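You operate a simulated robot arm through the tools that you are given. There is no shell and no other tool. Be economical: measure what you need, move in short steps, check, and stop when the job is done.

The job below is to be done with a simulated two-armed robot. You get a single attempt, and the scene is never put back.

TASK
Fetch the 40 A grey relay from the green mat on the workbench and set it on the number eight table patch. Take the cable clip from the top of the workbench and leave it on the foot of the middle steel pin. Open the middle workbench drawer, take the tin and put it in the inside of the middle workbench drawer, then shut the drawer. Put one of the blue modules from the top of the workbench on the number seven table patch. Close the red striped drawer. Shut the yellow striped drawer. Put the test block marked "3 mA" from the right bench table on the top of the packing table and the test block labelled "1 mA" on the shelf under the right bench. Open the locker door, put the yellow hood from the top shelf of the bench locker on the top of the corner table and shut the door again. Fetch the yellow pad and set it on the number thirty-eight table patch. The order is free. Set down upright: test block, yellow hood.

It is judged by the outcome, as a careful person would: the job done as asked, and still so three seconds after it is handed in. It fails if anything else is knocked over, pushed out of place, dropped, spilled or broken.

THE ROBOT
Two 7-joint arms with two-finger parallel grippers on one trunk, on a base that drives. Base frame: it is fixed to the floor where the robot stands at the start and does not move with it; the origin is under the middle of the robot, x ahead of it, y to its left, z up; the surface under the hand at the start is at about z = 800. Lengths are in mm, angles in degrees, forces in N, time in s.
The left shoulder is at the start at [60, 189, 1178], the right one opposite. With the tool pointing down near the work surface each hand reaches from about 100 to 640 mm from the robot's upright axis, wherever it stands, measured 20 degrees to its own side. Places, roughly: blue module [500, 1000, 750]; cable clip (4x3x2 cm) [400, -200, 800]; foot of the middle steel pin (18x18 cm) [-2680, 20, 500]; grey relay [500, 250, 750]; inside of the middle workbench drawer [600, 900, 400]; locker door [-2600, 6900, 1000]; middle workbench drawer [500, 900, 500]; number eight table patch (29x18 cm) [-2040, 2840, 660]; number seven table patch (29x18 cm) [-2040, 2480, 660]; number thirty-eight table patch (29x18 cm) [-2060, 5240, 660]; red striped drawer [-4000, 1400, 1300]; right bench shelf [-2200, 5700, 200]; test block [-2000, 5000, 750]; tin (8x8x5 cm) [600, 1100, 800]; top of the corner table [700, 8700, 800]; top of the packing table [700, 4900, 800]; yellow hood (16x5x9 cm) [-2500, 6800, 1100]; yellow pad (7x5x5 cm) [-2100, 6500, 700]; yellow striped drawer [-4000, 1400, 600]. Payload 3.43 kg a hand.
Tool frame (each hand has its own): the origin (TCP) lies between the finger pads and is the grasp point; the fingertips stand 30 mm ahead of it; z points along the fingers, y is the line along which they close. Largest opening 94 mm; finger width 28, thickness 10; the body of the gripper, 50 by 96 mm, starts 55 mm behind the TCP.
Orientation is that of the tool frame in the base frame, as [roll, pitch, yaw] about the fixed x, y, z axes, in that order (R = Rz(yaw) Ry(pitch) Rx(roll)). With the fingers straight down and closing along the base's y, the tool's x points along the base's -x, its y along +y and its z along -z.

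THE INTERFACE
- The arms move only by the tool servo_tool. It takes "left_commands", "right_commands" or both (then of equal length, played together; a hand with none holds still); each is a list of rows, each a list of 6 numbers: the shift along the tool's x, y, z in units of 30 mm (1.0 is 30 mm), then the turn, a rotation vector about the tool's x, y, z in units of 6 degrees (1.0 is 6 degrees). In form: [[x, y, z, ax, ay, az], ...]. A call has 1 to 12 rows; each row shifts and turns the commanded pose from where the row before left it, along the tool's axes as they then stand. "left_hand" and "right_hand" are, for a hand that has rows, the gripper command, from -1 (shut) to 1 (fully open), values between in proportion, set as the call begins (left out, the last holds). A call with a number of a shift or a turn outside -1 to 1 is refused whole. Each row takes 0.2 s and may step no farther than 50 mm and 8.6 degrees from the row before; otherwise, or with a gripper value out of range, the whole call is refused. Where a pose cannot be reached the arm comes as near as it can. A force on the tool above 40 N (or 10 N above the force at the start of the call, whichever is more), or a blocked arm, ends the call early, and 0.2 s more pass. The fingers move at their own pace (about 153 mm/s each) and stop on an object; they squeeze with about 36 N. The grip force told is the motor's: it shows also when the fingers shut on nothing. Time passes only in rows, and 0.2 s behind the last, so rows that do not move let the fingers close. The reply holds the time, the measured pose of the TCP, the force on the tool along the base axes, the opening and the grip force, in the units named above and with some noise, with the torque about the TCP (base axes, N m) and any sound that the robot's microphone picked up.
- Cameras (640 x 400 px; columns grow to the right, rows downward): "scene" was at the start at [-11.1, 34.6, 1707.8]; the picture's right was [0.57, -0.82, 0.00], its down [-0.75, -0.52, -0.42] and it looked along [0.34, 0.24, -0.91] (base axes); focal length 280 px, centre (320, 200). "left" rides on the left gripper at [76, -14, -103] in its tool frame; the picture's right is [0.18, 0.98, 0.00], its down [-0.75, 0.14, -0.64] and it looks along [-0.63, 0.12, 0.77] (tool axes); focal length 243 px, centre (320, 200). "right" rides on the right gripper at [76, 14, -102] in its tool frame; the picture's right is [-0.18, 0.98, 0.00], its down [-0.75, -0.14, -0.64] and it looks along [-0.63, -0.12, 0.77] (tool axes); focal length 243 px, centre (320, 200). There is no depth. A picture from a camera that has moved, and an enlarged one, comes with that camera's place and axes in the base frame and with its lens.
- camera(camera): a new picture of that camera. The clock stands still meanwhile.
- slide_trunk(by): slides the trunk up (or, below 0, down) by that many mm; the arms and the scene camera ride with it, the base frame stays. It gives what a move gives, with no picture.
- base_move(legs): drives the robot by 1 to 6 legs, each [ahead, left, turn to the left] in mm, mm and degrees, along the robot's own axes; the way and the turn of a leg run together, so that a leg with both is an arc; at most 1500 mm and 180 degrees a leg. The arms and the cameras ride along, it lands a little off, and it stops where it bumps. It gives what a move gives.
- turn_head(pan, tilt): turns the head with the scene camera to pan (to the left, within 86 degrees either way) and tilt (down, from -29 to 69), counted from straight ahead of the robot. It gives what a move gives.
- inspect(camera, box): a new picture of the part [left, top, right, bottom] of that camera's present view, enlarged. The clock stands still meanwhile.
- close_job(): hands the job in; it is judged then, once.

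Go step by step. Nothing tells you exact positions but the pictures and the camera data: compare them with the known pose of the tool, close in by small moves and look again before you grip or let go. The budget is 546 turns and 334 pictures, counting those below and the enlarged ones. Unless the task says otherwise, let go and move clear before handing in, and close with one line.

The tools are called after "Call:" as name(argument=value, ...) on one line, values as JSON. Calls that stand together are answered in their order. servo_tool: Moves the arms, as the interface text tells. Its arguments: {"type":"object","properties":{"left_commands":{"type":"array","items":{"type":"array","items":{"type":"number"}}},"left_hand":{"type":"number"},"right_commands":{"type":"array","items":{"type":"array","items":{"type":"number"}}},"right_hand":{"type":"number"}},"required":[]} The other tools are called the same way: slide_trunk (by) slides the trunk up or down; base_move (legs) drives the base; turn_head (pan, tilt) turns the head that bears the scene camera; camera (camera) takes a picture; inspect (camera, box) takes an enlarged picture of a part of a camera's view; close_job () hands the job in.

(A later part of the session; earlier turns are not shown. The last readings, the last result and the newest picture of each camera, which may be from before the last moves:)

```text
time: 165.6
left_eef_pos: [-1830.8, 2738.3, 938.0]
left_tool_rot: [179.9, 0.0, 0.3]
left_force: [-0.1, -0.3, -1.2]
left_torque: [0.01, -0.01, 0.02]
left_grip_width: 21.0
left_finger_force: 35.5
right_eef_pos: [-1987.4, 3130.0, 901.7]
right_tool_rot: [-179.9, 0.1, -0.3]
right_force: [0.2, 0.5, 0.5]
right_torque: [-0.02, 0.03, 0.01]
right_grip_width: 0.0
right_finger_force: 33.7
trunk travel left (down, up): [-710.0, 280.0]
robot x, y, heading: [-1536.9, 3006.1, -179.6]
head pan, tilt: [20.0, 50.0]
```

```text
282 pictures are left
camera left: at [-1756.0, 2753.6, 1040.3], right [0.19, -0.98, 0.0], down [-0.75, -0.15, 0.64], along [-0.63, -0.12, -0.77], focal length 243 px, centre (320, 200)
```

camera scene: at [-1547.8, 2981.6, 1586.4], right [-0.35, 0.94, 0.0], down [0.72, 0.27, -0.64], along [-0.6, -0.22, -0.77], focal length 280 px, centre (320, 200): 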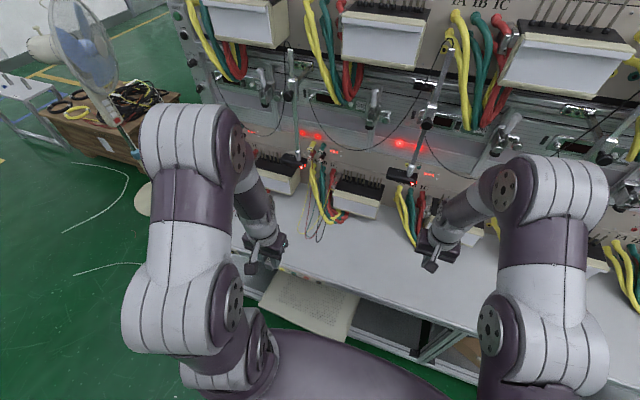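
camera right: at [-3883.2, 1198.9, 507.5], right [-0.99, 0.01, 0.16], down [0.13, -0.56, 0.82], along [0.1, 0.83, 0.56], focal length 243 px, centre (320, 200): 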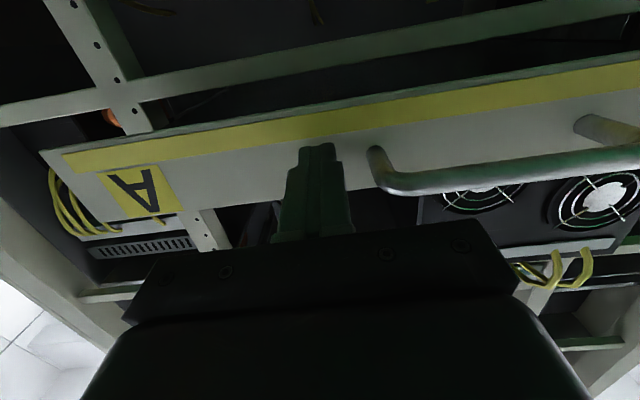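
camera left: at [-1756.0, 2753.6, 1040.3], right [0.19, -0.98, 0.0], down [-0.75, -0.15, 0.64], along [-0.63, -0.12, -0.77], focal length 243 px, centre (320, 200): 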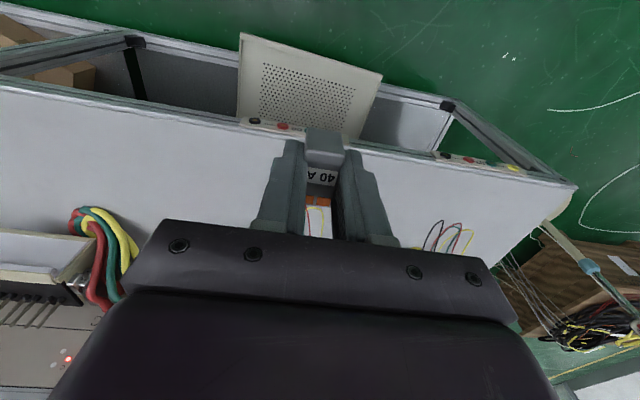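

I'll bring the relay over patch 8 at about (-2030, 2850).

Call:
servo_tool(left_commands=[[-0.952, -0.53, 0.6, 0, 0, 0], [-0.952, -0.53, 0.6, 0, 0, 0], [-0.952, -0.53, 0.6, 0, 0, 0], [-0.952, -0.53, 0.6, 0, 0, 0], [-0.952, -0.53, 0.6, 0, 0, 0], [-0.952, -0.53, 0.6, 0, 0, 0], [-0.952, -0.53, 0.6, 0, 0, 0]])

Call:
camera(camera="left")

Call:
camera(camera="scene")

```text
time: 167.2
left_eef_pos: [-2033.6, 2846.8, 812.1]
left_tool_rot: [179.9, -0.1, 0.5]
left_force: [-0.1, 0.1, -0.9]
left_torque: [0.0, -0.03, -0.01]
left_grip_width: 20.8
left_finger_force: 35.5
right_eef_pos: [-1988.1, 3128.4, 899.6]
right_tool_rot: [-179.9, 0.0, -0.2]
right_force: [0.3, -0.5, -0.8]
right_torque: [0.0, -0.03, 0.01]
right_grip_width: 0.0
right_finger_force: 33.3
trunk travel left (down, up): [-710.0, 280.0]
robot x, y, heading: [-1532.7, 3008.9, -179.5]
head pan, tilt: [20.0, 50.0]
```

```text
281 pictures are left
camera left: at [-1958.0, 2861.9, 915.4], right [0.19, -0.98, 0.0], down [-0.75, -0.15, 0.64], along [-0.63, -0.12, -0.77], focal length 243 px, centre (320, 200)
```

left: 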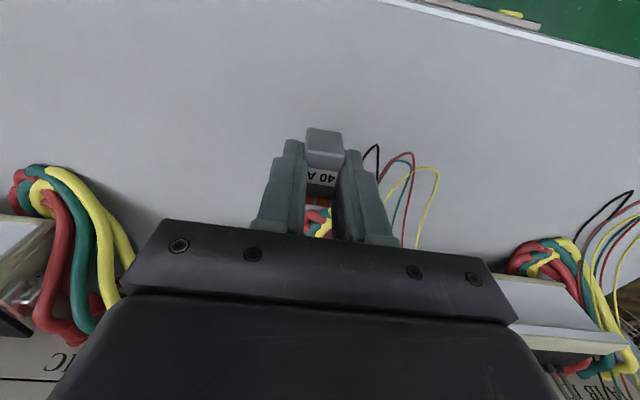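

```text
280 pictures are left
camera scene: at [-1549.5, 2981.9, 1586.3], right [-0.35, 0.94, 0.0], down [0.72, 0.27, -0.64], along [-0.6, -0.22, -0.77], focal length 280 px, centre (320, 200)
```

scene: 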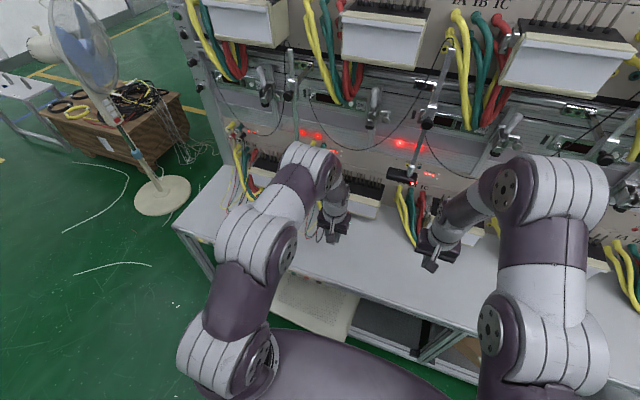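

The relay hangs clear of the wires. I'll move 15 mm toward me and descend to the table.

Call:
servo_tool(left_commands=[[0.2, 0, 0.8, 0, 0, 0], [0.2, 0, 0.8, 0, 0, 0], [0.1, 0, 0.8, 0, 0, 0], [0, 0, 0.8, 0, 0, 0]])

Call:
servo_tool(left_commands=[[0, 0, 0.2, 0, 0, 0], [0, 0, 0.13, 0, 0, 0], [0, 0, 0.1, 0, 0, 0]])

Call:
servo_tool(left_commands=[[0, 0, 0.1, 0, 0, 0]])

```text
time: 168.2
left_eef_pos: [-2018.2, 2848.9, 713.7]
left_tool_rot: [180.0, -0.1, 0.3]
left_force: [0.3, 0.9, -0.8]
left_torque: [0.02, -0.02, 0.04]
left_grip_width: 20.7
left_finger_force: 36.0
right_eef_pos: [-1988.6, 3129.5, 901.4]
right_tool_rot: [-179.8, 0.0, -0.2]
right_force: [0.0, -1.0, 0.2]
right_torque: [0.01, -0.03, 0.01]
right_grip_width: 0.0
right_finger_force: 33.2
trunk travel left (down, up): [-710.0, 280.0]
robot x, y, heading: [-1535.9, 3006.6, -179.3]
head pan, tilt: [20.0, 50.0]
```

```text
time: 169.0
left_eef_pos: [-2017.2, 2847.3, 702.5]
left_tool_rot: [-180.0, 0.1, 0.3]
left_force: [0.0, 0.0, -0.7]
left_torque: [0.0, 0.02, 0.02]
left_grip_width: 20.9
left_finger_force: 36.0
right_eef_pos: [-1988.7, 3130.0, 902.7]
right_tool_rot: [-179.9, 0.0, -0.3]
right_force: [0.7, -0.1, -0.9]
right_torque: [0.0, 0.0, 0.0]
right_grip_width: 0.2
right_finger_force: 32.7
trunk travel left (down, up): [-710.0, 280.0]
robot x, y, heading: [-1532.9, 3005.3, -179.3]
head pan, tilt: [20.0, 50.0]
```

```text
time: 169.4
left_eef_pos: [-2016.3, 2847.8, 700.8]
left_tool_rot: [-180.0, 0.1, 0.3]
left_force: [0.4, 0.5, -0.3]
left_torque: [-0.05, -0.04, 0.01]
left_grip_width: 20.7
left_finger_force: 36.0
right_eef_pos: [-1989.3, 3128.6, 901.6]
right_tool_rot: [-179.9, 0.0, -0.2]
right_force: [0.3, 0.9, -0.5]
right_torque: [0.03, 0.0, 0.0]
right_grip_width: 0.0
right_finger_force: 32.8
trunk travel left (down, up): [-710.0, 280.0]
robot x, y, heading: [-1532.8, 3010.5, -179.2]
head pan, tilt: [20.0, 50.0]
```

Call:
servo_tool(left_commands=[[0, 0, 0.1, 0, 0, 0]])

Call:
servo_tool(left_commands=[[0, 0, 0.07, 0, 0, 0]])

Call:
servo_tool(left_commands=[[0, 0, 0.07, 0, 0, 0]])

```text
time: 169.8
left_eef_pos: [-2017.4, 2848.0, 697.8]
left_tool_rot: [-179.9, 0.2, 0.3]
left_force: [1.5, -2.7, 12.4]
left_torque: [-0.05, -0.24, -0.03]
left_grip_width: 20.9
left_finger_force: 35.8
right_eef_pos: [-1987.5, 3128.0, 901.2]
right_tool_rot: [-179.9, 0.0, -0.2]
right_force: [-0.3, 0.6, -0.3]
right_torque: [0.0, 0.0, -0.02]
right_grip_width: 0.0
right_finger_force: 33.3
trunk travel left (down, up): [-710.0, 280.0]
robot x, y, heading: [-1533.9, 3005.3, -179.6]
head pan, tilt: [20.0, 50.0]
```

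```text
time: 170.2
left_eef_pos: [-2016.5, 2847.3, 697.5]
left_tool_rot: [179.9, 0.3, 0.4]
left_force: [2.3, -6.2, 28.8]
left_torque: [-0.17, -0.25, -0.02]
left_grip_width: 21.3
left_finger_force: 35.6
right_eef_pos: [-1985.3, 3128.5, 902.2]
right_tool_rot: [-179.8, 0.2, -0.2]
right_force: [-0.4, 0.3, -0.1]
right_torque: [-0.02, 0.01, 0.04]
right_grip_width: 0.0
right_finger_force: 33.2
trunk travel left (down, up): [-710.0, 280.0]
robot x, y, heading: [-1532.2, 3009.9, -179.6]
head pan, tilt: [20.0, 50.0]
```

```text
time: 170.6
left_eef_pos: [-2017.7, 2848.0, 695.1]
left_tool_rot: [180.0, 0.4, 0.4]
left_force: [-1.4, -6.6, 33.3]
left_torque: [-0.12, -0.03, 0.03]
left_grip_width: 21.3
left_finger_force: 36.0
right_eef_pos: [-1986.4, 3128.5, 903.4]
right_tool_rot: [-179.9, 0.2, -0.2]
right_force: [0.9, -1.1, -0.1]
right_torque: [-0.03, 0.03, -0.04]
right_grip_width: 0.0
right_finger_force: 33.3
trunk travel left (down, up): [-710.0, 280.0]
robot x, y, heading: [-1534.4, 3006.8, -179.8]
head pan, tilt: [20.0, 50.0]
```

Contact made; I'll release, rise and check.

Call:
servo_tool(left_commands=[[0, 0, -0.1, 0, 0, 0], [0, 0, 0, 0, 0, 0], [0, 0, -0.5, 0, 0, 0], [0, 0, -1, 0, 0, 0], [0, 0, -1, 0, 0, 0], [0.5, 0, -1, 0, 0, 0], [0.5, 0, -1, 0, 0, 0]], left_hand=0)

Call:
camera(camera="left")

```text
time: 172.2
left_eef_pos: [-1985.9, 2849.8, 830.0]
left_tool_rot: [179.9, 0.0, 0.3]
left_force: [0.2, 0.0, 0.0]
left_torque: [-0.01, 0.01, -0.06]
left_grip_width: 46.9
left_finger_force: 0.0
right_eef_pos: [-1988.6, 3129.0, 901.3]
right_tool_rot: [-180.0, 0.0, -0.2]
right_force: [1.0, -0.1, -0.9]
right_torque: [0.0, 0.0, -0.01]
right_grip_width: 0.0
right_finger_force: 33.0
trunk travel left (down, up): [-710.0, 280.0]
robot x, y, heading: [-1537.7, 3007.9, -179.6]
head pan, tilt: [20.0, 50.0]
```

```text
279 pictures are left
camera left: at [-1910.5, 2864.7, 932.4], right [0.19, -0.98, 0.0], down [-0.75, -0.15, 0.64], along [-0.63, -0.12, -0.77], focal length 243 px, centre (320, 200)
```

left: 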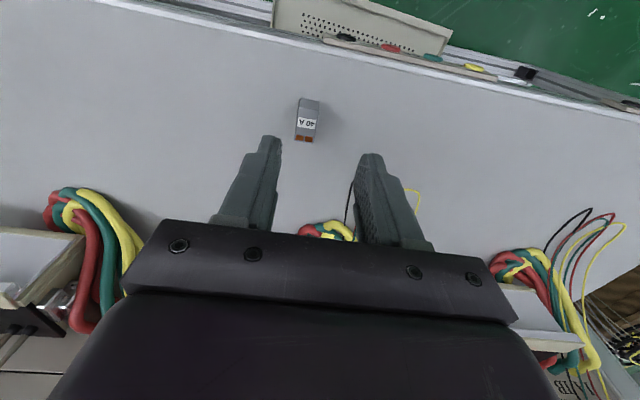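

The relay stands on patch 8. Next I'll back off and drive along to the test blocks near y ≈ 5000.

Call:
servo_tool(left_commands=[[0.9, 0.3, -0.8, 0, 0, 0], [0.9, 0.3, -0.8, 0, 0, 0], [0.9, 0.3, -0.8, 0, 0, 0], [0.9, 0.3, -0.8, 0, 0, 0]], right_commands=[[0.9, 0, 0, 0, 0, 0], [0.9, 0, 0, 0, 0, 0], [0.9, 0, 0, 0, 0, 0], [0.9, 0, 0, 0, 0, 0]])

Call:
base_move(legs=[[-350, 0, 0], [0, -1450, 0], [0, -350, 0]])

Call:
turn_head(pan=-15, tilt=28)

Call:
camera(camera="scene")

```text
time: 173.2
left_eef_pos: [-1877.8, 2814.2, 928.0]
left_tool_rot: [179.9, 0.1, 0.3]
left_force: [-0.2, -0.9, 0.0]
left_torque: [-0.02, -0.01, -0.03]
left_grip_width: 46.7
left_finger_force: 0.0
right_eef_pos: [-1877.9, 3127.2, 902.3]
right_tool_rot: [-179.8, 0.1, -0.2]
right_force: [-0.5, -0.3, 0.8]
right_torque: [-0.01, 0.03, -0.07]
right_grip_width: 0.0
right_finger_force: 33.0
trunk travel left (down, up): [-710.0, 280.0]
robot x, y, heading: [-1532.4, 3008.6, -179.3]
head pan, tilt: [20.0, 50.0]
```

```text
time: 184.2
left_eef_pos: [-1581.1, 4594.4, 926.7]
left_tool_rot: [180.0, 0.1, 3.5]
left_force: [-0.3, 0.4, -0.2]
left_torque: [0.0, 0.03, -0.01]
left_grip_width: 47.3
left_finger_force: 0.0
right_eef_pos: [-1599.7, 4908.0, 902.6]
right_tool_rot: [-179.9, 0.1, 3.0]
right_force: [0.2, 0.1, 0.1]
right_torque: [-0.04, 0.0, -0.01]
right_grip_width: 0.0
right_finger_force: 32.5
trunk travel left (down, up): [-710.0, 280.0]
robot x, y, heading: [-1247.0, 4809.5, -176.5]
head pan, tilt: [20.0, 50.0]
```

```text
time: 185.2
left_eef_pos: [-1581.0, 4594.8, 926.5]
left_tool_rot: [180.0, 0.0, 3.5]
left_force: [-0.2, 0.6, 0.6]
left_torque: [0.0, 0.0, 0.01]
left_grip_width: 46.9
left_finger_force: 0.0
right_eef_pos: [-1599.3, 4907.7, 902.0]
right_tool_rot: [-180.0, 0.1, 3.0]
right_force: [-0.7, -0.1, 0.0]
right_torque: [-0.01, -0.01, 0.0]
right_grip_width: 0.0
right_finger_force: 32.9
trunk travel left (down, up): [-710.0, 280.0]
robot x, y, heading: [-1246.1, 4807.0, -176.5]
head pan, tilt: [-15.0, 28.0]
```

```text
278 pictures are left
camera scene: at [-1277.5, 4828.9, 1619.0], right [0.2, 0.98, 0.0], down [0.46, -0.09, -0.88], along [-0.87, 0.17, -0.47], focal length 280 px, centre (320, 200)
```

scene: 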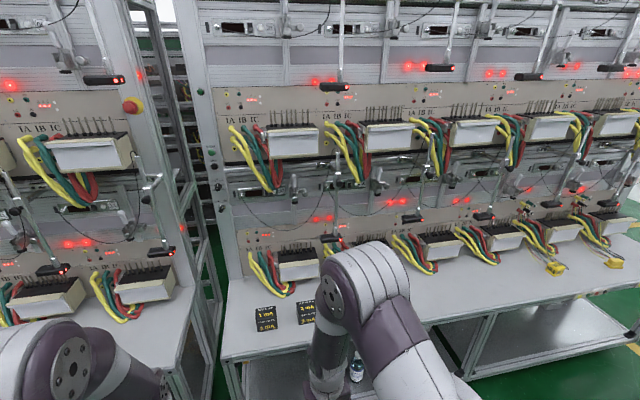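

Call:
inspect(camera="scene", box=[220, 270, 348, 350])

Call:
inspect(camera="scene", box=[390, 200, 640, 356])

Call:
camera(camera="right")

```text
5.00 times, centred on (284, 310) of scene
camera zoom: at [-1277.5, 4828.9, 1619.0], right [0.2, 0.98, 0.0], down [0.46, -0.09, -0.88], along [-0.87, 0.17, -0.47], focal length 1402 px, centre (500, -350)
```

zoom: 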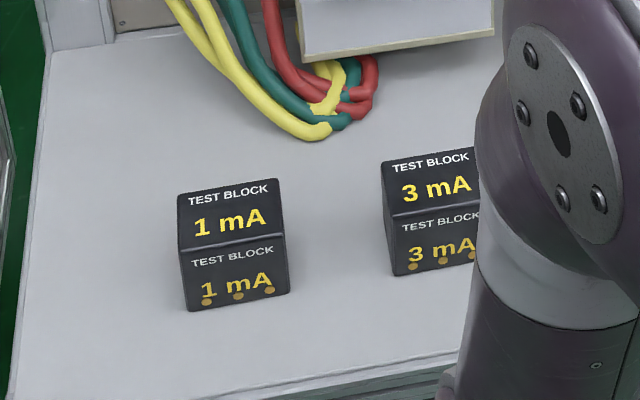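

```text
2.56 times, centred on (515, 278) of scene
camera zoom: at [-1277.5, 4828.9, 1619.0], right [0.2, 0.98, 0.0], down [0.46, -0.09, -0.88], along [-0.87, 0.17, -0.47], focal length 718 px, centre (-179, 0)
```

zoom: 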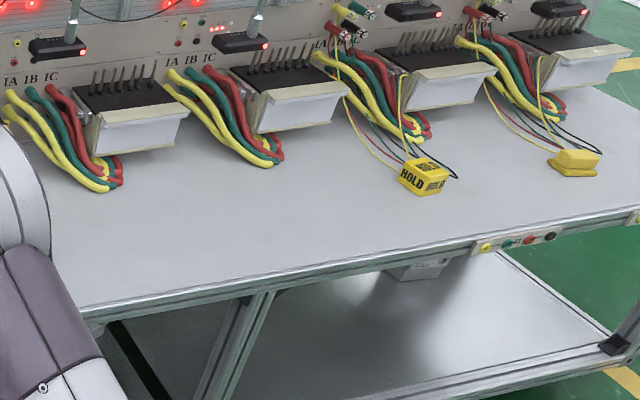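

```text
275 pictures are left
camera right: at [-1523.8, 4898.5, 1002.6], right [-0.13, -0.99, 0.0], down [-0.76, 0.1, 0.64], along [-0.64, 0.09, -0.77], focal length 243 px, centre (320, 200)
```

right: 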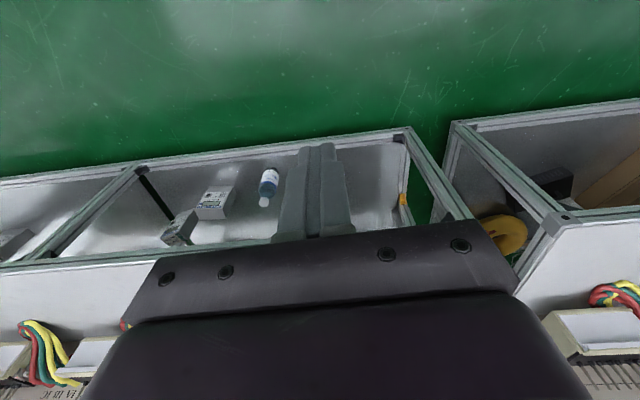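

The 1 mA block is at about (-2063, 4770) and the 3 mA block at about (-2059, 4929), both square to the table. The shelf is low, so I'll grip with the hands tilted 45° forward. First I'll square up and approach.

Call:
base_move(legs=[[0, -43, -3.5], [290, 0, 0]])

Call:
servo_tool(left_commands=[[0, 0, 0, 0, -1, 0], [0, 0, 0, 0, -1, 0], [0, 0, 0, 0, -1, 0], [0, 0, 0, 0, -1, 0], [0, 0, 0, 0, -1, 0], [0, 0, 0, 0, -1, 0], [0, 0, 0, 0, -1, 0], [0, 0, 0, 0, -0.5, 0]], right_commands=[[0, 0, 0, 0, -1, 0], [0, 0, 0, 0, -1, 0], [0, 0, 0, 0, -1, 0], [0, 0, 0, 0, -1, 0], [0, 0, 0, 0, -1, 0], [0, 0, 0, 0, -1, 0], [0, 0, 0, 0, -1, 0], [0, 0, 0, 0, -0.5, 0]], left_hand=1, right_hand=1)

Call:
camera(camera="left")

Call:
camera(camera="right")

```text
time: 187.6
left_eef_pos: [-1874.8, 4660.2, 926.3]
left_tool_rot: [180.0, 0.0, -0.3]
left_force: [0.7, 0.0, -0.2]
left_torque: [0.01, -0.01, 0.02]
left_grip_width: 47.0
left_finger_force: 0.0
right_eef_pos: [-1872.7, 4974.6, 900.8]
right_tool_rot: [-180.0, 0.0, -0.8]
right_force: [-0.2, -0.4, -0.1]
right_torque: [0.04, -0.01, -0.01]
right_grip_width: 0.0
right_finger_force: 32.6
trunk travel left (down, up): [-710.0, 280.0]
robot x, y, heading: [-1529.6, 4853.6, 179.9]
head pan, tilt: [-15.0, 28.0]
```

```text
time: 189.4
left_eef_pos: [-1874.0, 4659.9, 927.6]
left_tool_rot: [-180.0, 45.0, -0.2]
left_force: [0.2, -0.7, -0.1]
left_torque: [-0.02, 0.01, 0.01]
left_grip_width: 94.1
left_finger_force: 0.1
right_eef_pos: [-1871.6, 4990.3, 898.7]
right_tool_rot: [-173.7, 39.2, 1.4]
right_force: [-0.5, 0.3, 0.4]
right_torque: [0.01, 0.03, -0.01]
right_grip_width: 94.2
right_finger_force: 0.1
right hand out of reach, approached as far as the arm can: row 4, 5, 6
trunk travel left (down, up): [-710.0, 280.0]
robot x, y, heading: [-1528.4, 4850.8, 179.9]
head pan, tilt: [-15.0, 28.0]
```

```text
274 pictures are left
camera left: at [-1748.0, 4673.9, 946.5], right [0.12, -0.98, -0.13], down [-0.08, -0.14, 0.99], along [-0.99, -0.11, -0.1], focal length 243 px, centre (320, 200)
```

left: 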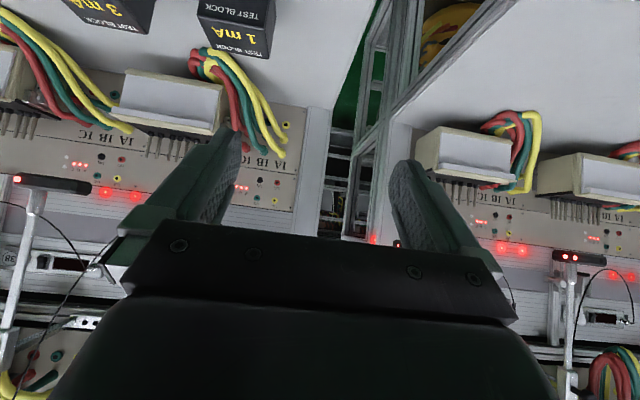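

```text
273 pictures are left
camera right: at [-1749.8, 4968.9, 928.0], right [-0.19, -0.98, 0.03], down [-0.17, 0.07, 0.98], along [-0.97, 0.18, -0.18], focal length 243 px, centre (320, 200)
```

right: 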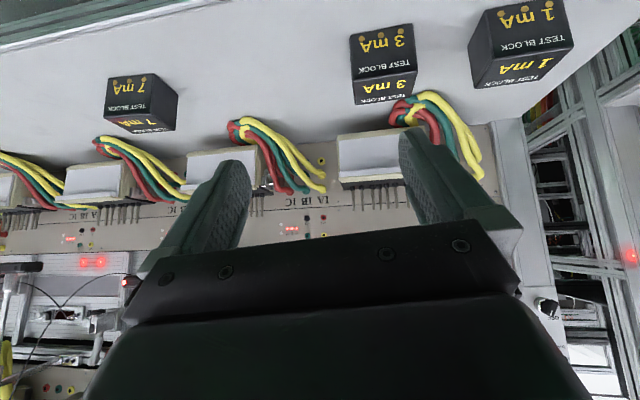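

Positions confirmed. I'll move both hands to pre-grasp points in front of and above their blocks.

Call:
servo_tool(left_commands=[[0.148, -0.514, 0.929, 0, 0, 0], [0.148, -0.514, 0.929, 0, 0, 0], [0.148, -0.514, 0.929, 0, 0, 0], [0.148, -0.514, 0.929, 0, 0, 0], [0.148, -0.514, 0.929, 0, 0, 0], [0.148, -0.514, 0.929, 0, 0, 0], [0.148, -0.514, 0.929, 0, 0, 0]], right_commands=[[0.081, 0.219, 0.821, 0, 0, 0], [0.081, 0.219, 0.821, 0, 0, 0], [0.081, 0.219, 0.821, 0, 0, 0], [0.081, 0.219, 0.821, 0, 0, 0], [0.081, 0.219, 0.821, 0, 0, 0], [0.081, 0.219, 0.821, 0, 0, 0], [0.081, 0.219, 0.821, 0, 0, 0]])

Call:
camera(camera="left")

Call:
camera(camera="right")

```text
time: 191.0
left_eef_pos: [-1988.9, 4768.3, 764.0]
left_tool_rot: [179.9, 44.9, -0.4]
left_force: [-0.6, 0.1, -0.2]
left_torque: [0.01, 0.0, -0.01]
left_grip_width: 94.1
left_finger_force: 0.0
right_eef_pos: [-1972.0, 4960.9, 751.5]
right_tool_rot: [-173.7, 39.0, 1.3]
right_force: [-0.3, -0.2, 0.0]
right_torque: [0.01, -0.02, 0.0]
right_grip_width: 93.9
right_finger_force: 0.0
trunk travel left (down, up): [-710.0, 280.0]
robot x, y, heading: [-1530.5, 4846.5, 179.7]
head pan, tilt: [-15.0, 28.0]
```

```text
272 pictures are left
camera left: at [-1862.2, 4782.2, 783.2], right [0.13, -0.98, -0.13], down [-0.08, -0.14, 0.99], along [-0.99, -0.11, -0.1], focal length 243 px, centre (320, 200)
```

left: 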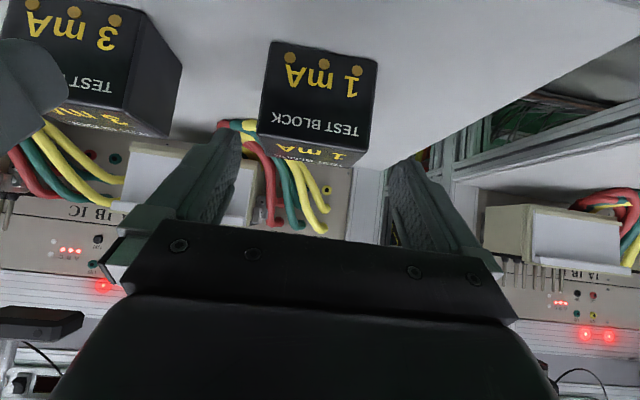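

```text
271 pictures are left
camera right: at [-1851.0, 4939.6, 779.5], right [-0.19, -0.98, 0.03], down [-0.18, 0.07, 0.98], along [-0.97, 0.18, -0.18], focal length 243 px, centre (320, 200)
```

right: 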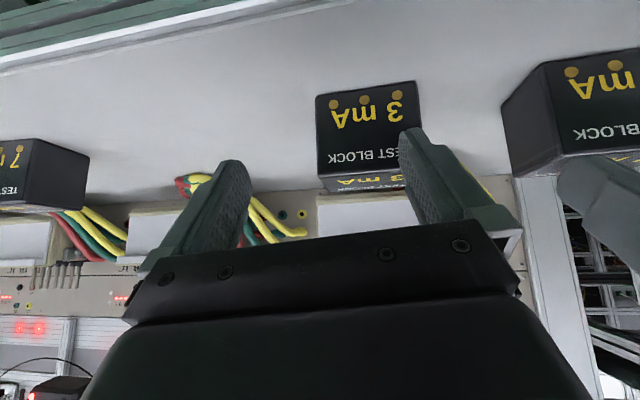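

Left is nearly centred on 1 mA (y ≈ 4774); I'll close in and grip it, while correcting the right hand's tilt and centring it on 3 mA (y ≈ 4936).

Call:
servo_tool(left_commands=[[0.033, -0.05, 0.754, 0, 0, 0], [0.033, -0.05, 0.754, 0, 0, 0], [0.033, -0.05, 0.754, 0, 0, 0], [0.033, -0.05, 0.754, 0, 0, 0]], right_commands=[[0, 0, 0, -0.45, -0.495, 0.11], [0, 0, 0, -0.45, -0.495, 0.11], [-0.283, 0.417, 0, 0, 0, 0], [-0.283, 0.417, 0, 0, 0, 0]])

Call:
camera(camera="left")

Call:
camera(camera="right")

```text
time: 192.0
left_eef_pos: [-2052.0, 4774.8, 698.4]
left_tool_rot: [179.9, 45.1, -0.3]
left_force: [0.4, 0.3, -1.4]
left_torque: [-0.03, -0.01, -0.03]
left_grip_width: 93.8
left_finger_force: 0.1
right_eef_pos: [-1990.3, 4929.0, 764.6]
right_tool_rot: [180.0, 45.0, 0.1]
right_force: [0.1, 0.0, 0.1]
right_torque: [0.0, 0.02, -0.01]
right_grip_width: 94.0
right_finger_force: 0.1
right hand out of reach, approached as far as the arm can: row 3
trunk travel left (down, up): [-710.0, 280.0]
robot x, y, heading: [-1530.6, 4847.0, 179.7]
head pan, tilt: [-15.0, 28.0]
```

```text
270 pictures are left
camera left: at [-1926.1, 4789.0, 717.4], right [0.13, -0.98, -0.13], down [-0.08, -0.14, 0.99], along [-0.99, -0.11, -0.1], focal length 243 px, centre (320, 200)
```

left: 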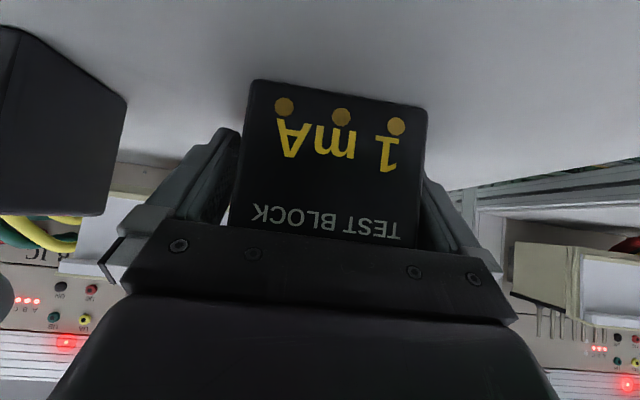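

```text
269 pictures are left
camera right: at [-1865.3, 4915.7, 782.7], right [-0.13, -0.98, 0.13], down [-0.08, 0.14, 0.99], along [-0.99, 0.12, -0.1], focal length 243 px, centre (320, 200)
```

right: 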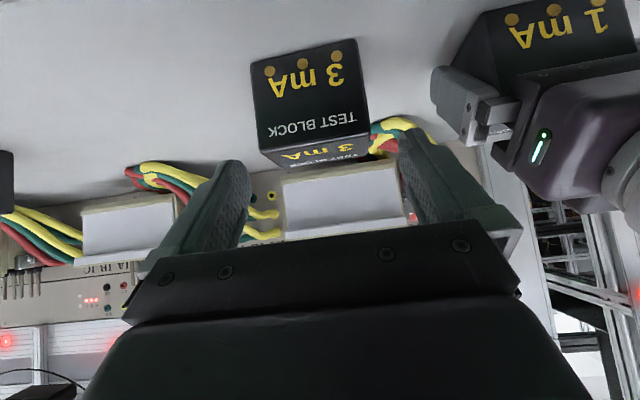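

Left block is between the fingers; I'll grip it. Then the right hand closes in on 3 mA.

Call:
servo_tool(left_commands=[[0, 0, 0, 0, 0, 0], [0, 0, 0, 0, 0, 0], [0, 0, 0, 0, 0, 0], [0, 0, 0, 0, 0, 0]], left_hand=-1, right_commands=[[0.045, -0.033, 0.754, 0, 0, 0], [0.045, -0.033, 0.754, 0, 0, 0], [0.045, -0.033, 0.754, 0, 0, 0], [0.045, -0.033, 0.754, 0, 0, 0]])

Call:
camera(camera="right")

```text
time: 193.0
left_eef_pos: [-2050.2, 4775.3, 699.0]
left_tool_rot: [-180.0, 45.1, -0.2]
left_force: [-1.1, -0.8, 0.3]
left_torque: [-0.11, 0.03, 0.03]
left_grip_width: 84.4
left_finger_force: 35.9
right_eef_pos: [-2048.3, 4933.3, 697.1]
right_tool_rot: [180.0, 45.2, 0.1]
right_force: [0.2, 0.4, -0.2]
right_torque: [0.04, -0.03, -0.01]
right_grip_width: 94.0
right_finger_force: 0.0
trunk travel left (down, up): [-710.0, 280.0]
robot x, y, heading: [-1527.2, 4846.6, 179.6]
head pan, tilt: [-15.0, 28.0]
```

```text
268 pictures are left
camera right: at [-1923.7, 4919.9, 714.2], right [-0.13, -0.98, 0.13], down [-0.08, 0.14, 0.99], along [-0.99, 0.12, -0.09], focal length 243 px, centre (320, 200)
```

right: 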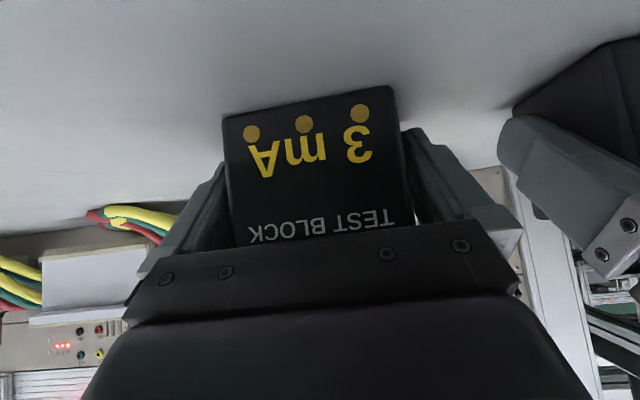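

Call:
servo_tool(right_commands=[[0, 0, 0, 0, 0, 0], [0, 0, 0, 0, 0, 0], [0, 0, 0, 0, 0, 0]], right_hand=-1)

Call:
servo_tool(left_commands=[[-0.5, 0, -0.5, 0, 0, 0], [-0.5, 0, -0.5, 0, 0, 0], [-0.5, 0, -0.5, 0, 0, 0], [-0.5, 0, -0.5, 0, 0, 0]], right_commands=[[-0.5, 0, -0.5, 0, 0, 0], [-0.5, 0, -0.5, 0, 0, 0], [-0.5, 0, -0.5, 0, 0, 0], [-0.5, 0, -0.5, 0, 0, 0]])

Call:
camera(camera="left")

Call:
camera(camera="right")

```text
time: 193.8
left_eef_pos: [-2050.8, 4774.9, 699.3]
left_tool_rot: [-180.0, 45.0, -0.4]
left_force: [-0.1, -0.3, 1.2]
left_torque: [-0.24, -0.01, 0.11]
left_grip_width: 84.2
left_finger_force: 35.7
right_eef_pos: [-2047.9, 4933.2, 697.0]
right_tool_rot: [-179.8, 45.1, 0.2]
right_force: [0.3, -0.5, 0.5]
right_torque: [-0.05, 0.02, -0.01]
right_grip_width: 84.5
right_finger_force: 36.2
trunk travel left (down, up): [-710.0, 280.0]
robot x, y, heading: [-1530.8, 4846.8, 180.1]
head pan, tilt: [-15.0, 28.0]
```

```text
time: 194.8
left_eef_pos: [-2053.5, 4774.7, 788.3]
left_tool_rot: [-180.0, 45.0, -0.3]
left_force: [0.0, 0.9, -2.5]
left_torque: [0.02, -0.03, -0.04]
left_grip_width: 84.2
left_finger_force: 35.6
right_eef_pos: [-2050.9, 4934.2, 782.0]
right_tool_rot: [-180.0, 45.1, 0.1]
right_force: [-0.6, -1.3, -3.3]
right_torque: [0.0, -0.02, -0.01]
right_grip_width: 84.0
right_finger_force: 35.8
trunk travel left (down, up): [-710.0, 280.0]
robot x, y, heading: [-1530.4, 4851.5, 179.9]
head pan, tilt: [-15.0, 28.0]
```

```text
267 pictures are left
camera left: at [-1927.4, 4788.7, 806.6], right [0.13, -0.98, -0.13], down [-0.08, -0.14, 0.99], along [-0.99, -0.11, -0.1], focal length 243 px, centre (320, 200)
```

left: 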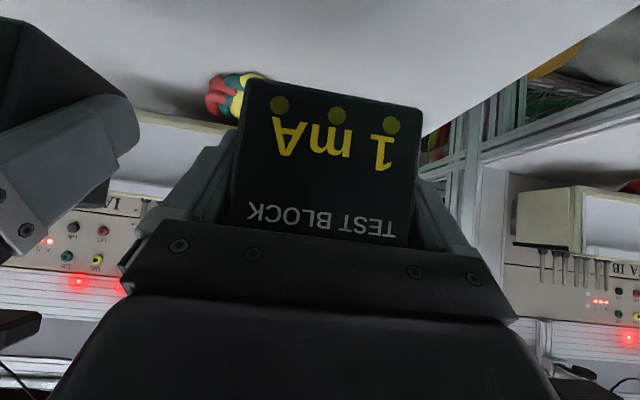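

```text
266 pictures are left
camera right: at [-1925.1, 4920.4, 799.2], right [-0.13, -0.98, 0.13], down [-0.08, 0.14, 0.99], along [-0.99, 0.12, -0.09], focal length 243 px, centre (320, 200)
```

right: 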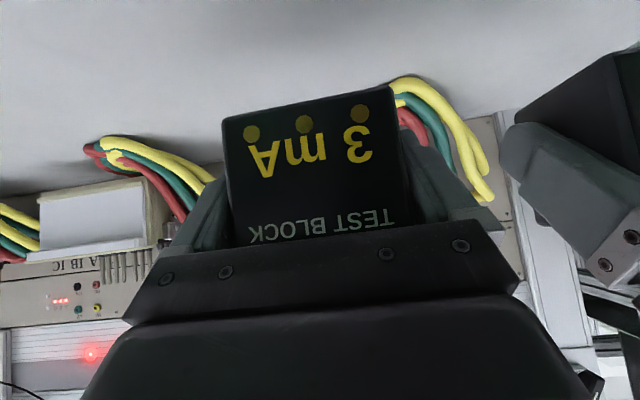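

Both blocks are held upright. I'll back off and go along to the empty shelf section further right and look at it.

Call:
base_move(legs=[[-400, 0, 0], [0, -1150, 0]])

Call:
turn_head(pan=0, tilt=35)

Call:
camera(camera="scene")

```text
time: 202.8
left_eef_pos: [-1645.0, 5944.6, 788.0]
left_tool_rot: [180.0, 45.0, -1.1]
left_force: [0.1, -0.5, -3.7]
left_torque: [0.01, 0.01, 0.0]
left_grip_width: 84.4
left_finger_force: 36.0
right_eef_pos: [-1641.1, 6101.2, 781.3]
right_tool_rot: [-179.9, 45.1, -0.8]
right_force: [-0.1, -1.0, -2.7]
right_torque: [-0.02, -0.04, 0.0]
right_grip_width: 84.0
right_finger_force: 36.2
trunk travel left (down, up): [-710.0, 280.0]
robot x, y, heading: [-1121.4, 6010.4, 178.7]
head pan, tilt: [-15.0, 28.0]
```

```text
time: 203.6
left_eef_pos: [-1645.5, 5943.6, 786.6]
left_tool_rot: [179.9, 44.9, -1.1]
left_force: [0.0, 0.0, -3.2]
left_torque: [-0.01, -0.04, -0.01]
left_grip_width: 84.1
left_finger_force: 35.9
right_eef_pos: [-1640.2, 6101.6, 781.5]
right_tool_rot: [-179.9, 45.1, -0.6]
right_force: [0.3, 0.0, -3.0]
right_torque: [0.0, 0.0, -0.01]
right_grip_width: 84.4
right_finger_force: 36.4
trunk travel left (down, up): [-710.0, 280.0]
robot x, y, heading: [-1115.9, 6014.0, 179.0]
head pan, tilt: [0.0, 35.0]
```

```text
265 pictures are left
camera scene: at [-1148.1, 6011.6, 1608.1], right [0.02, 1.0, 0.0], down [0.57, -0.01, -0.82], along [-0.82, 0.02, -0.57], focal length 280 px, centre (320, 200)
```

scene: 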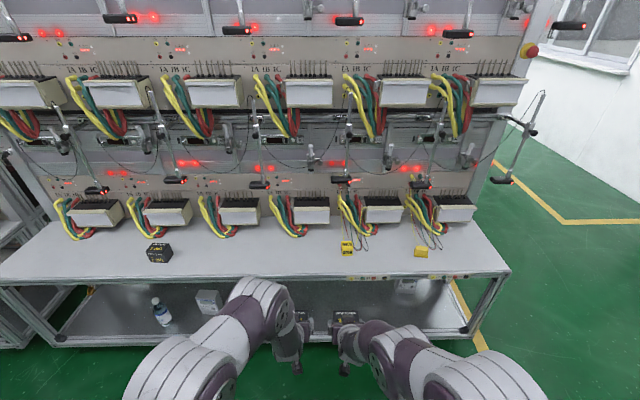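

I'll lower the trunk to shelf level and look under the table.

Call:
slide_trunk(by=-400)

Call:
camera(camera="scene")

Call:
camera(camera="left")

```text
time: 207.4
left_eef_pos: [-1643.8, 5943.9, 388.0]
left_tool_rot: [-180.0, 44.9, -1.1]
left_force: [0.5, 0.4, -3.0]
left_torque: [-0.03, 0.01, 0.04]
left_grip_width: 84.1
left_finger_force: 35.6
right_eef_pos: [-1638.0, 6103.0, 381.0]
right_tool_rot: [-179.9, 45.1, -0.7]
right_force: [0.4, -0.5, -3.2]
right_torque: [0.03, -0.01, 0.0]
right_grip_width: 84.3
right_finger_force: 35.9
trunk travel left (down, up): [-310.0, 680.0]
robot x, y, heading: [-1118.3, 6012.2, 178.7]
head pan, tilt: [0.0, 35.0]
```

```text
264 pictures are left
camera scene: at [-1147.7, 6011.6, 1208.1], right [0.02, 1.0, 0.0], down [0.57, -0.01, -0.82], along [-0.82, 0.02, -0.57], focal length 280 px, centre (320, 200)
```

scene: 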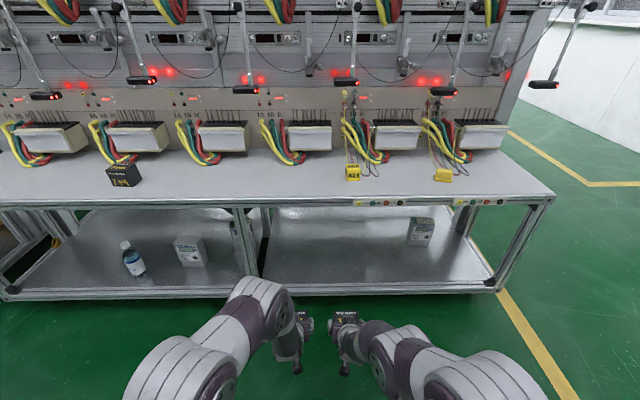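

```text
263 pictures are left
camera left: at [-1518.9, 5955.6, 406.2], right [0.11, -0.99, -0.13], down [-0.08, -0.14, 0.99], along [-0.99, -0.1, -0.1], focal length 243 px, centre (320, 200)
```

left: 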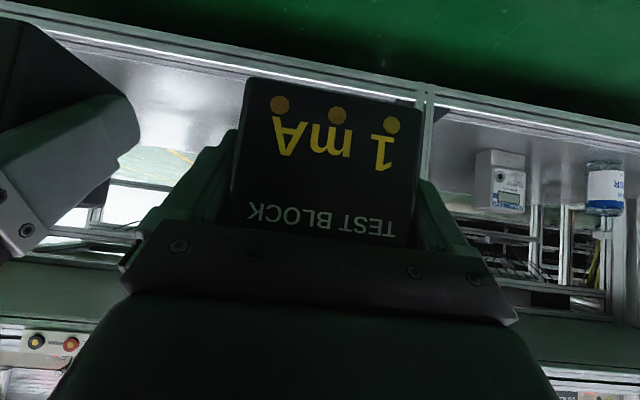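

The right section of the shelf is empty in front. I'll drive in under the table edge with both blocks well above the shelf.

Call:
base_move(legs=[[0, -60, 1.2], [250, 0, 0]])

Call:
camera(camera="scene")

Call:
camera(camera="right")

```text
time: 209.7
left_eef_pos: [-1883.7, 5990.1, 387.2]
left_tool_rot: [-180.0, 44.9, 0.2]
left_force: [0.9, 0.5, -3.9]
left_torque: [0.01, -0.02, 0.01]
left_grip_width: 84.2
left_finger_force: 35.8
right_eef_pos: [-1880.4, 6148.6, 380.8]
right_tool_rot: [-179.9, 45.0, 0.7]
right_force: [-0.2, -0.7, -3.7]
right_torque: [0.02, -0.01, 0.02]
right_grip_width: 84.4
right_finger_force: 35.9
trunk travel left (down, up): [-310.0, 680.0]
robot x, y, heading: [-1356.8, 6071.1, -179.9]
head pan, tilt: [0.0, 35.0]
```

```text
262 pictures are left
camera scene: at [-1386.9, 6070.1, 1208.0], right [0.0, 1.0, 0.0], down [0.57, 0.0, -0.82], along [-0.82, 0.0, -0.57], focal length 280 px, centre (320, 200)
```

scene: 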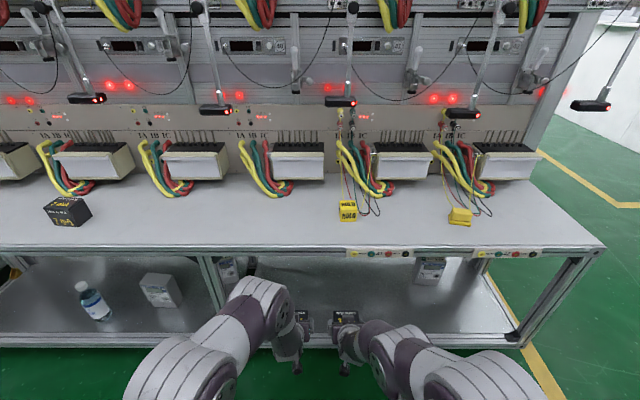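

```text
261 pictures are left
camera right: at [-1755.2, 6137.3, 398.7], right [-0.12, -0.98, 0.13], down [-0.08, 0.14, 0.99], along [-0.99, 0.11, -0.1], focal length 243 px, centre (320, 200)
```

right: 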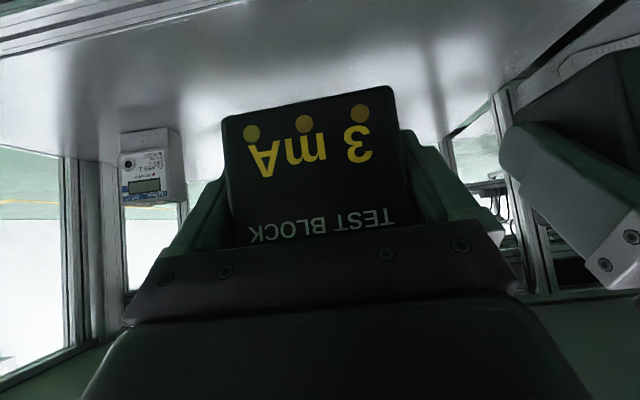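

Call:
servo_tool(left_commands=[[0.5, 0, 0.5, 0, 0, 0], [0.5, 0, 0.5, 0, 0, 0], [0.5, 0, 0.5, 0, 0, 0]])

Call:
base_move(legs=[[130, 0, 0]])

Call:
camera(camera="left")

Call:
camera(camera="scene")

```text
time: 210.5
left_eef_pos: [-1883.4, 5988.8, 321.3]
left_tool_rot: [180.0, 44.9, 0.3]
left_force: [-1.6, -0.8, -3.3]
left_torque: [-0.02, -0.01, -0.03]
left_grip_width: 84.3
left_finger_force: 36.0
right_eef_pos: [-1880.4, 6148.6, 381.1]
right_tool_rot: [-179.9, 45.0, 0.6]
right_force: [-0.8, -0.6, -3.6]
right_torque: [-0.02, -0.05, 0.0]
right_grip_width: 84.2
right_finger_force: 36.0
trunk travel left (down, up): [-310.0, 680.0]
robot x, y, heading: [-1359.9, 6070.4, -179.6]
head pan, tilt: [0.0, 35.0]
```

```text
time: 211.8
left_eef_pos: [-2013.8, 5988.1, 320.9]
left_tool_rot: [-179.9, 44.9, 0.2]
left_force: [-0.2, -0.1, -3.8]
left_torque: [0.03, 0.02, 0.02]
left_grip_width: 84.3
left_finger_force: 35.8
right_eef_pos: [-2010.6, 6147.4, 381.8]
right_tool_rot: [-179.8, 45.0, 0.6]
right_force: [0.3, 0.3, -2.9]
right_torque: [0.02, -0.02, 0.03]
right_grip_width: 84.2
right_finger_force: 35.8
trunk travel left (down, up): [-310.0, 680.0]
robot x, y, heading: [-1485.6, 6065.2, -179.7]
head pan, tilt: [0.0, 35.0]
```

```text
260 pictures are left
camera left: at [-1888.1, 6003.4, 341.0], right [0.13, -0.98, -0.13], down [-0.08, -0.14, 0.99], along [-0.99, -0.12, -0.1], focal length 243 px, centre (320, 200)
```

left: 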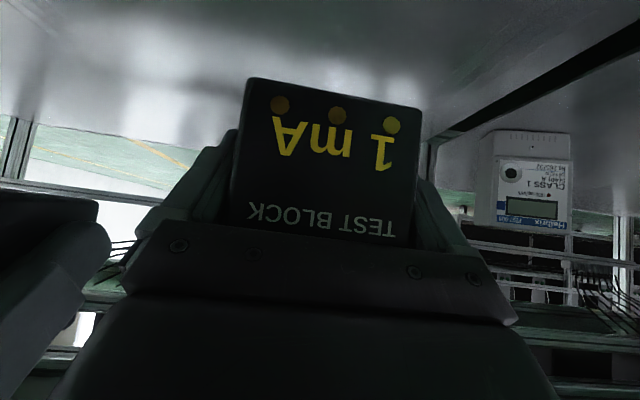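

```text
259 pictures are left
camera scene: at [-1517.9, 6069.6, 1208.0], right [0.0, 1.0, 0.0], down [0.57, 0.0, -0.82], along [-0.82, 0.0, -0.57], focal length 280 px, centre (320, 200)
```

scene: 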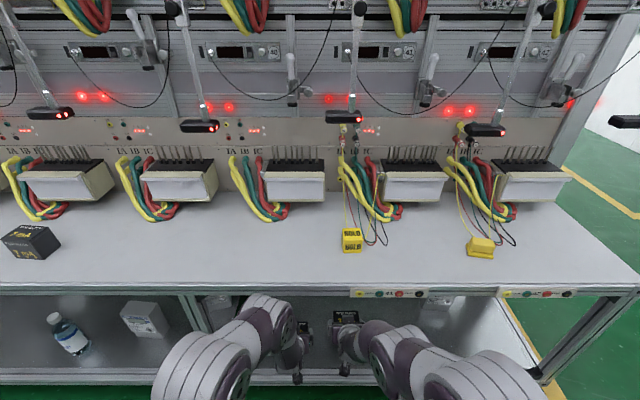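

Now I'll lower the 1 mA block onto the shelf in small steps.

Call:
servo_tool(left_commands=[[0.5, 0, 0.5, 0, 0, 0], [0.5, 0, 0.5, 0, 0, 0], [0.3, 0, 0.3, 0, 0, 0]])

Call:
servo_tool(left_commands=[[0.15, 0, 0.15, 0, 0, 0], [0.15, 0, 0.15, 0, 0, 0]])

Call:
servo_tool(left_commands=[[0.1, 0, 0.1, 0, 0, 0]])

```text
time: 212.6
left_eef_pos: [-2012.8, 5985.9, 267.5]
left_tool_rot: [180.0, 45.0, 0.2]
left_force: [-0.6, -0.9, -3.5]
left_torque: [0.02, 0.03, -0.03]
left_grip_width: 84.3
left_finger_force: 36.4
right_eef_pos: [-2011.0, 6149.5, 380.3]
right_tool_rot: [-180.0, 44.9, 0.6]
right_force: [-0.8, -0.3, -3.3]
right_torque: [-0.02, -0.03, 0.02]
right_grip_width: 84.0
right_finger_force: 36.0
trunk travel left (down, up): [-310.0, 680.0]
robot x, y, heading: [-1489.7, 6068.2, -179.9]
head pan, tilt: [0.0, 35.0]
```

```text
time: 213.2
left_eef_pos: [-2013.8, 5986.7, 253.9]
left_tool_rot: [179.9, 44.9, 0.2]
left_force: [-0.1, 0.3, -2.8]
left_torque: [-0.02, 0.03, 0.0]
left_grip_width: 84.3
left_finger_force: 36.0
right_eef_pos: [-2011.1, 6149.8, 380.3]
right_tool_rot: [-179.9, 45.1, 0.6]
right_force: [0.7, 0.4, -3.0]
right_torque: [0.02, -0.01, 0.03]
right_grip_width: 83.8
right_finger_force: 36.3
trunk travel left (down, up): [-310.0, 680.0]
robot x, y, heading: [-1482.9, 6067.9, -179.6]
head pan, tilt: [0.0, 35.0]
```

```text
time: 213.6
left_eef_pos: [-2012.9, 5987.8, 250.8]
left_tool_rot: [-180.0, 44.9, 0.2]
left_force: [0.5, 0.0, -4.5]
left_torque: [-0.01, 0.02, 0.01]
left_grip_width: 84.3
left_finger_force: 36.2
right_eef_pos: [-2010.9, 6149.6, 380.6]
right_tool_rot: [-179.8, 45.0, 0.7]
right_force: [0.7, 0.0, -3.8]
right_torque: [0.0, -0.01, 0.0]
right_grip_width: 84.1
right_finger_force: 36.3
trunk travel left (down, up): [-310.0, 680.0]
robot x, y, heading: [-1487.5, 6069.7, -180.0]
head pan, tilt: [0.0, 35.0]
```

Call:
servo_tool(left_commands=[[0.1, 0, 0.1, 0, 0, 0]])

Call:
servo_tool(left_commands=[[0.1, 0, 0.1, 0, 0, 0]])

Call:
servo_tool(left_commands=[[0.1, 0, 0.1, 0, 0, 0]])

Call:
inspect(camera="left", box=[200, 0, 440, 150])

```text
time: 214.0
left_eef_pos: [-2013.0, 5987.8, 246.5]
left_tool_rot: [-180.0, 44.9, 0.3]
left_force: [1.1, -0.2, -3.8]
left_torque: [-0.03, 0.03, 0.0]
left_grip_width: 84.1
left_finger_force: 36.2
right_eef_pos: [-2011.7, 6148.1, 380.1]
right_tool_rot: [-179.8, 45.0, 0.6]
right_force: [0.6, 0.1, -3.9]
right_torque: [-0.04, -0.01, 0.0]
right_grip_width: 84.1
right_finger_force: 36.4
trunk travel left (down, up): [-310.0, 680.0]
robot x, y, heading: [-1487.8, 6067.9, -180.1]
head pan, tilt: [0.0, 35.0]
```

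```text
time: 214.4
left_eef_pos: [-2013.7, 5987.7, 242.6]
left_tool_rot: [-180.0, 44.9, 0.1]
left_force: [-0.2, -0.4, -4.6]
left_torque: [0.0, -0.03, -0.01]
left_grip_width: 84.2
left_finger_force: 35.7
right_eef_pos: [-2012.0, 6149.1, 380.9]
right_tool_rot: [-179.8, 45.0, 0.6]
right_force: [0.4, 0.2, -3.0]
right_torque: [-0.02, 0.0, 0.02]
right_grip_width: 84.5
right_finger_force: 36.1
trunk travel left (down, up): [-310.0, 680.0]
robot x, y, heading: [-1489.1, 6070.1, -179.7]
head pan, tilt: [0.0, 35.0]
```

```text
time: 214.8
left_eef_pos: [-2014.6, 5988.3, 238.5]
left_tool_rot: [180.0, 45.0, 0.3]
left_force: [0.0, 1.0, -3.5]
left_torque: [0.01, 0.0, 0.0]
left_grip_width: 84.2
left_finger_force: 35.8
right_eef_pos: [-2011.5, 6148.1, 381.3]
right_tool_rot: [-179.9, 45.1, 0.6]
right_force: [0.2, -0.5, -4.0]
right_torque: [0.0, 0.03, 0.0]
right_grip_width: 84.4
right_finger_force: 35.7
trunk travel left (down, up): [-310.0, 680.0]
robot x, y, heading: [-1491.2, 6070.1, -179.6]
head pan, tilt: [0.0, 35.0]
```

```text
2.67 times, centred on (320, 75) of left
camera zoom: at [-1888.0, 6003.2, 257.2], right [0.13, -0.98, -0.13], down [-0.08, -0.14, 0.99], along [-0.99, -0.12, -0.1], focal length 647 px, centre (320, 533)
```

zoom: 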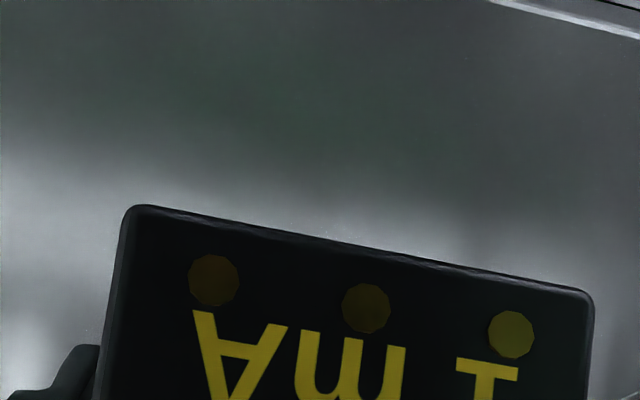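

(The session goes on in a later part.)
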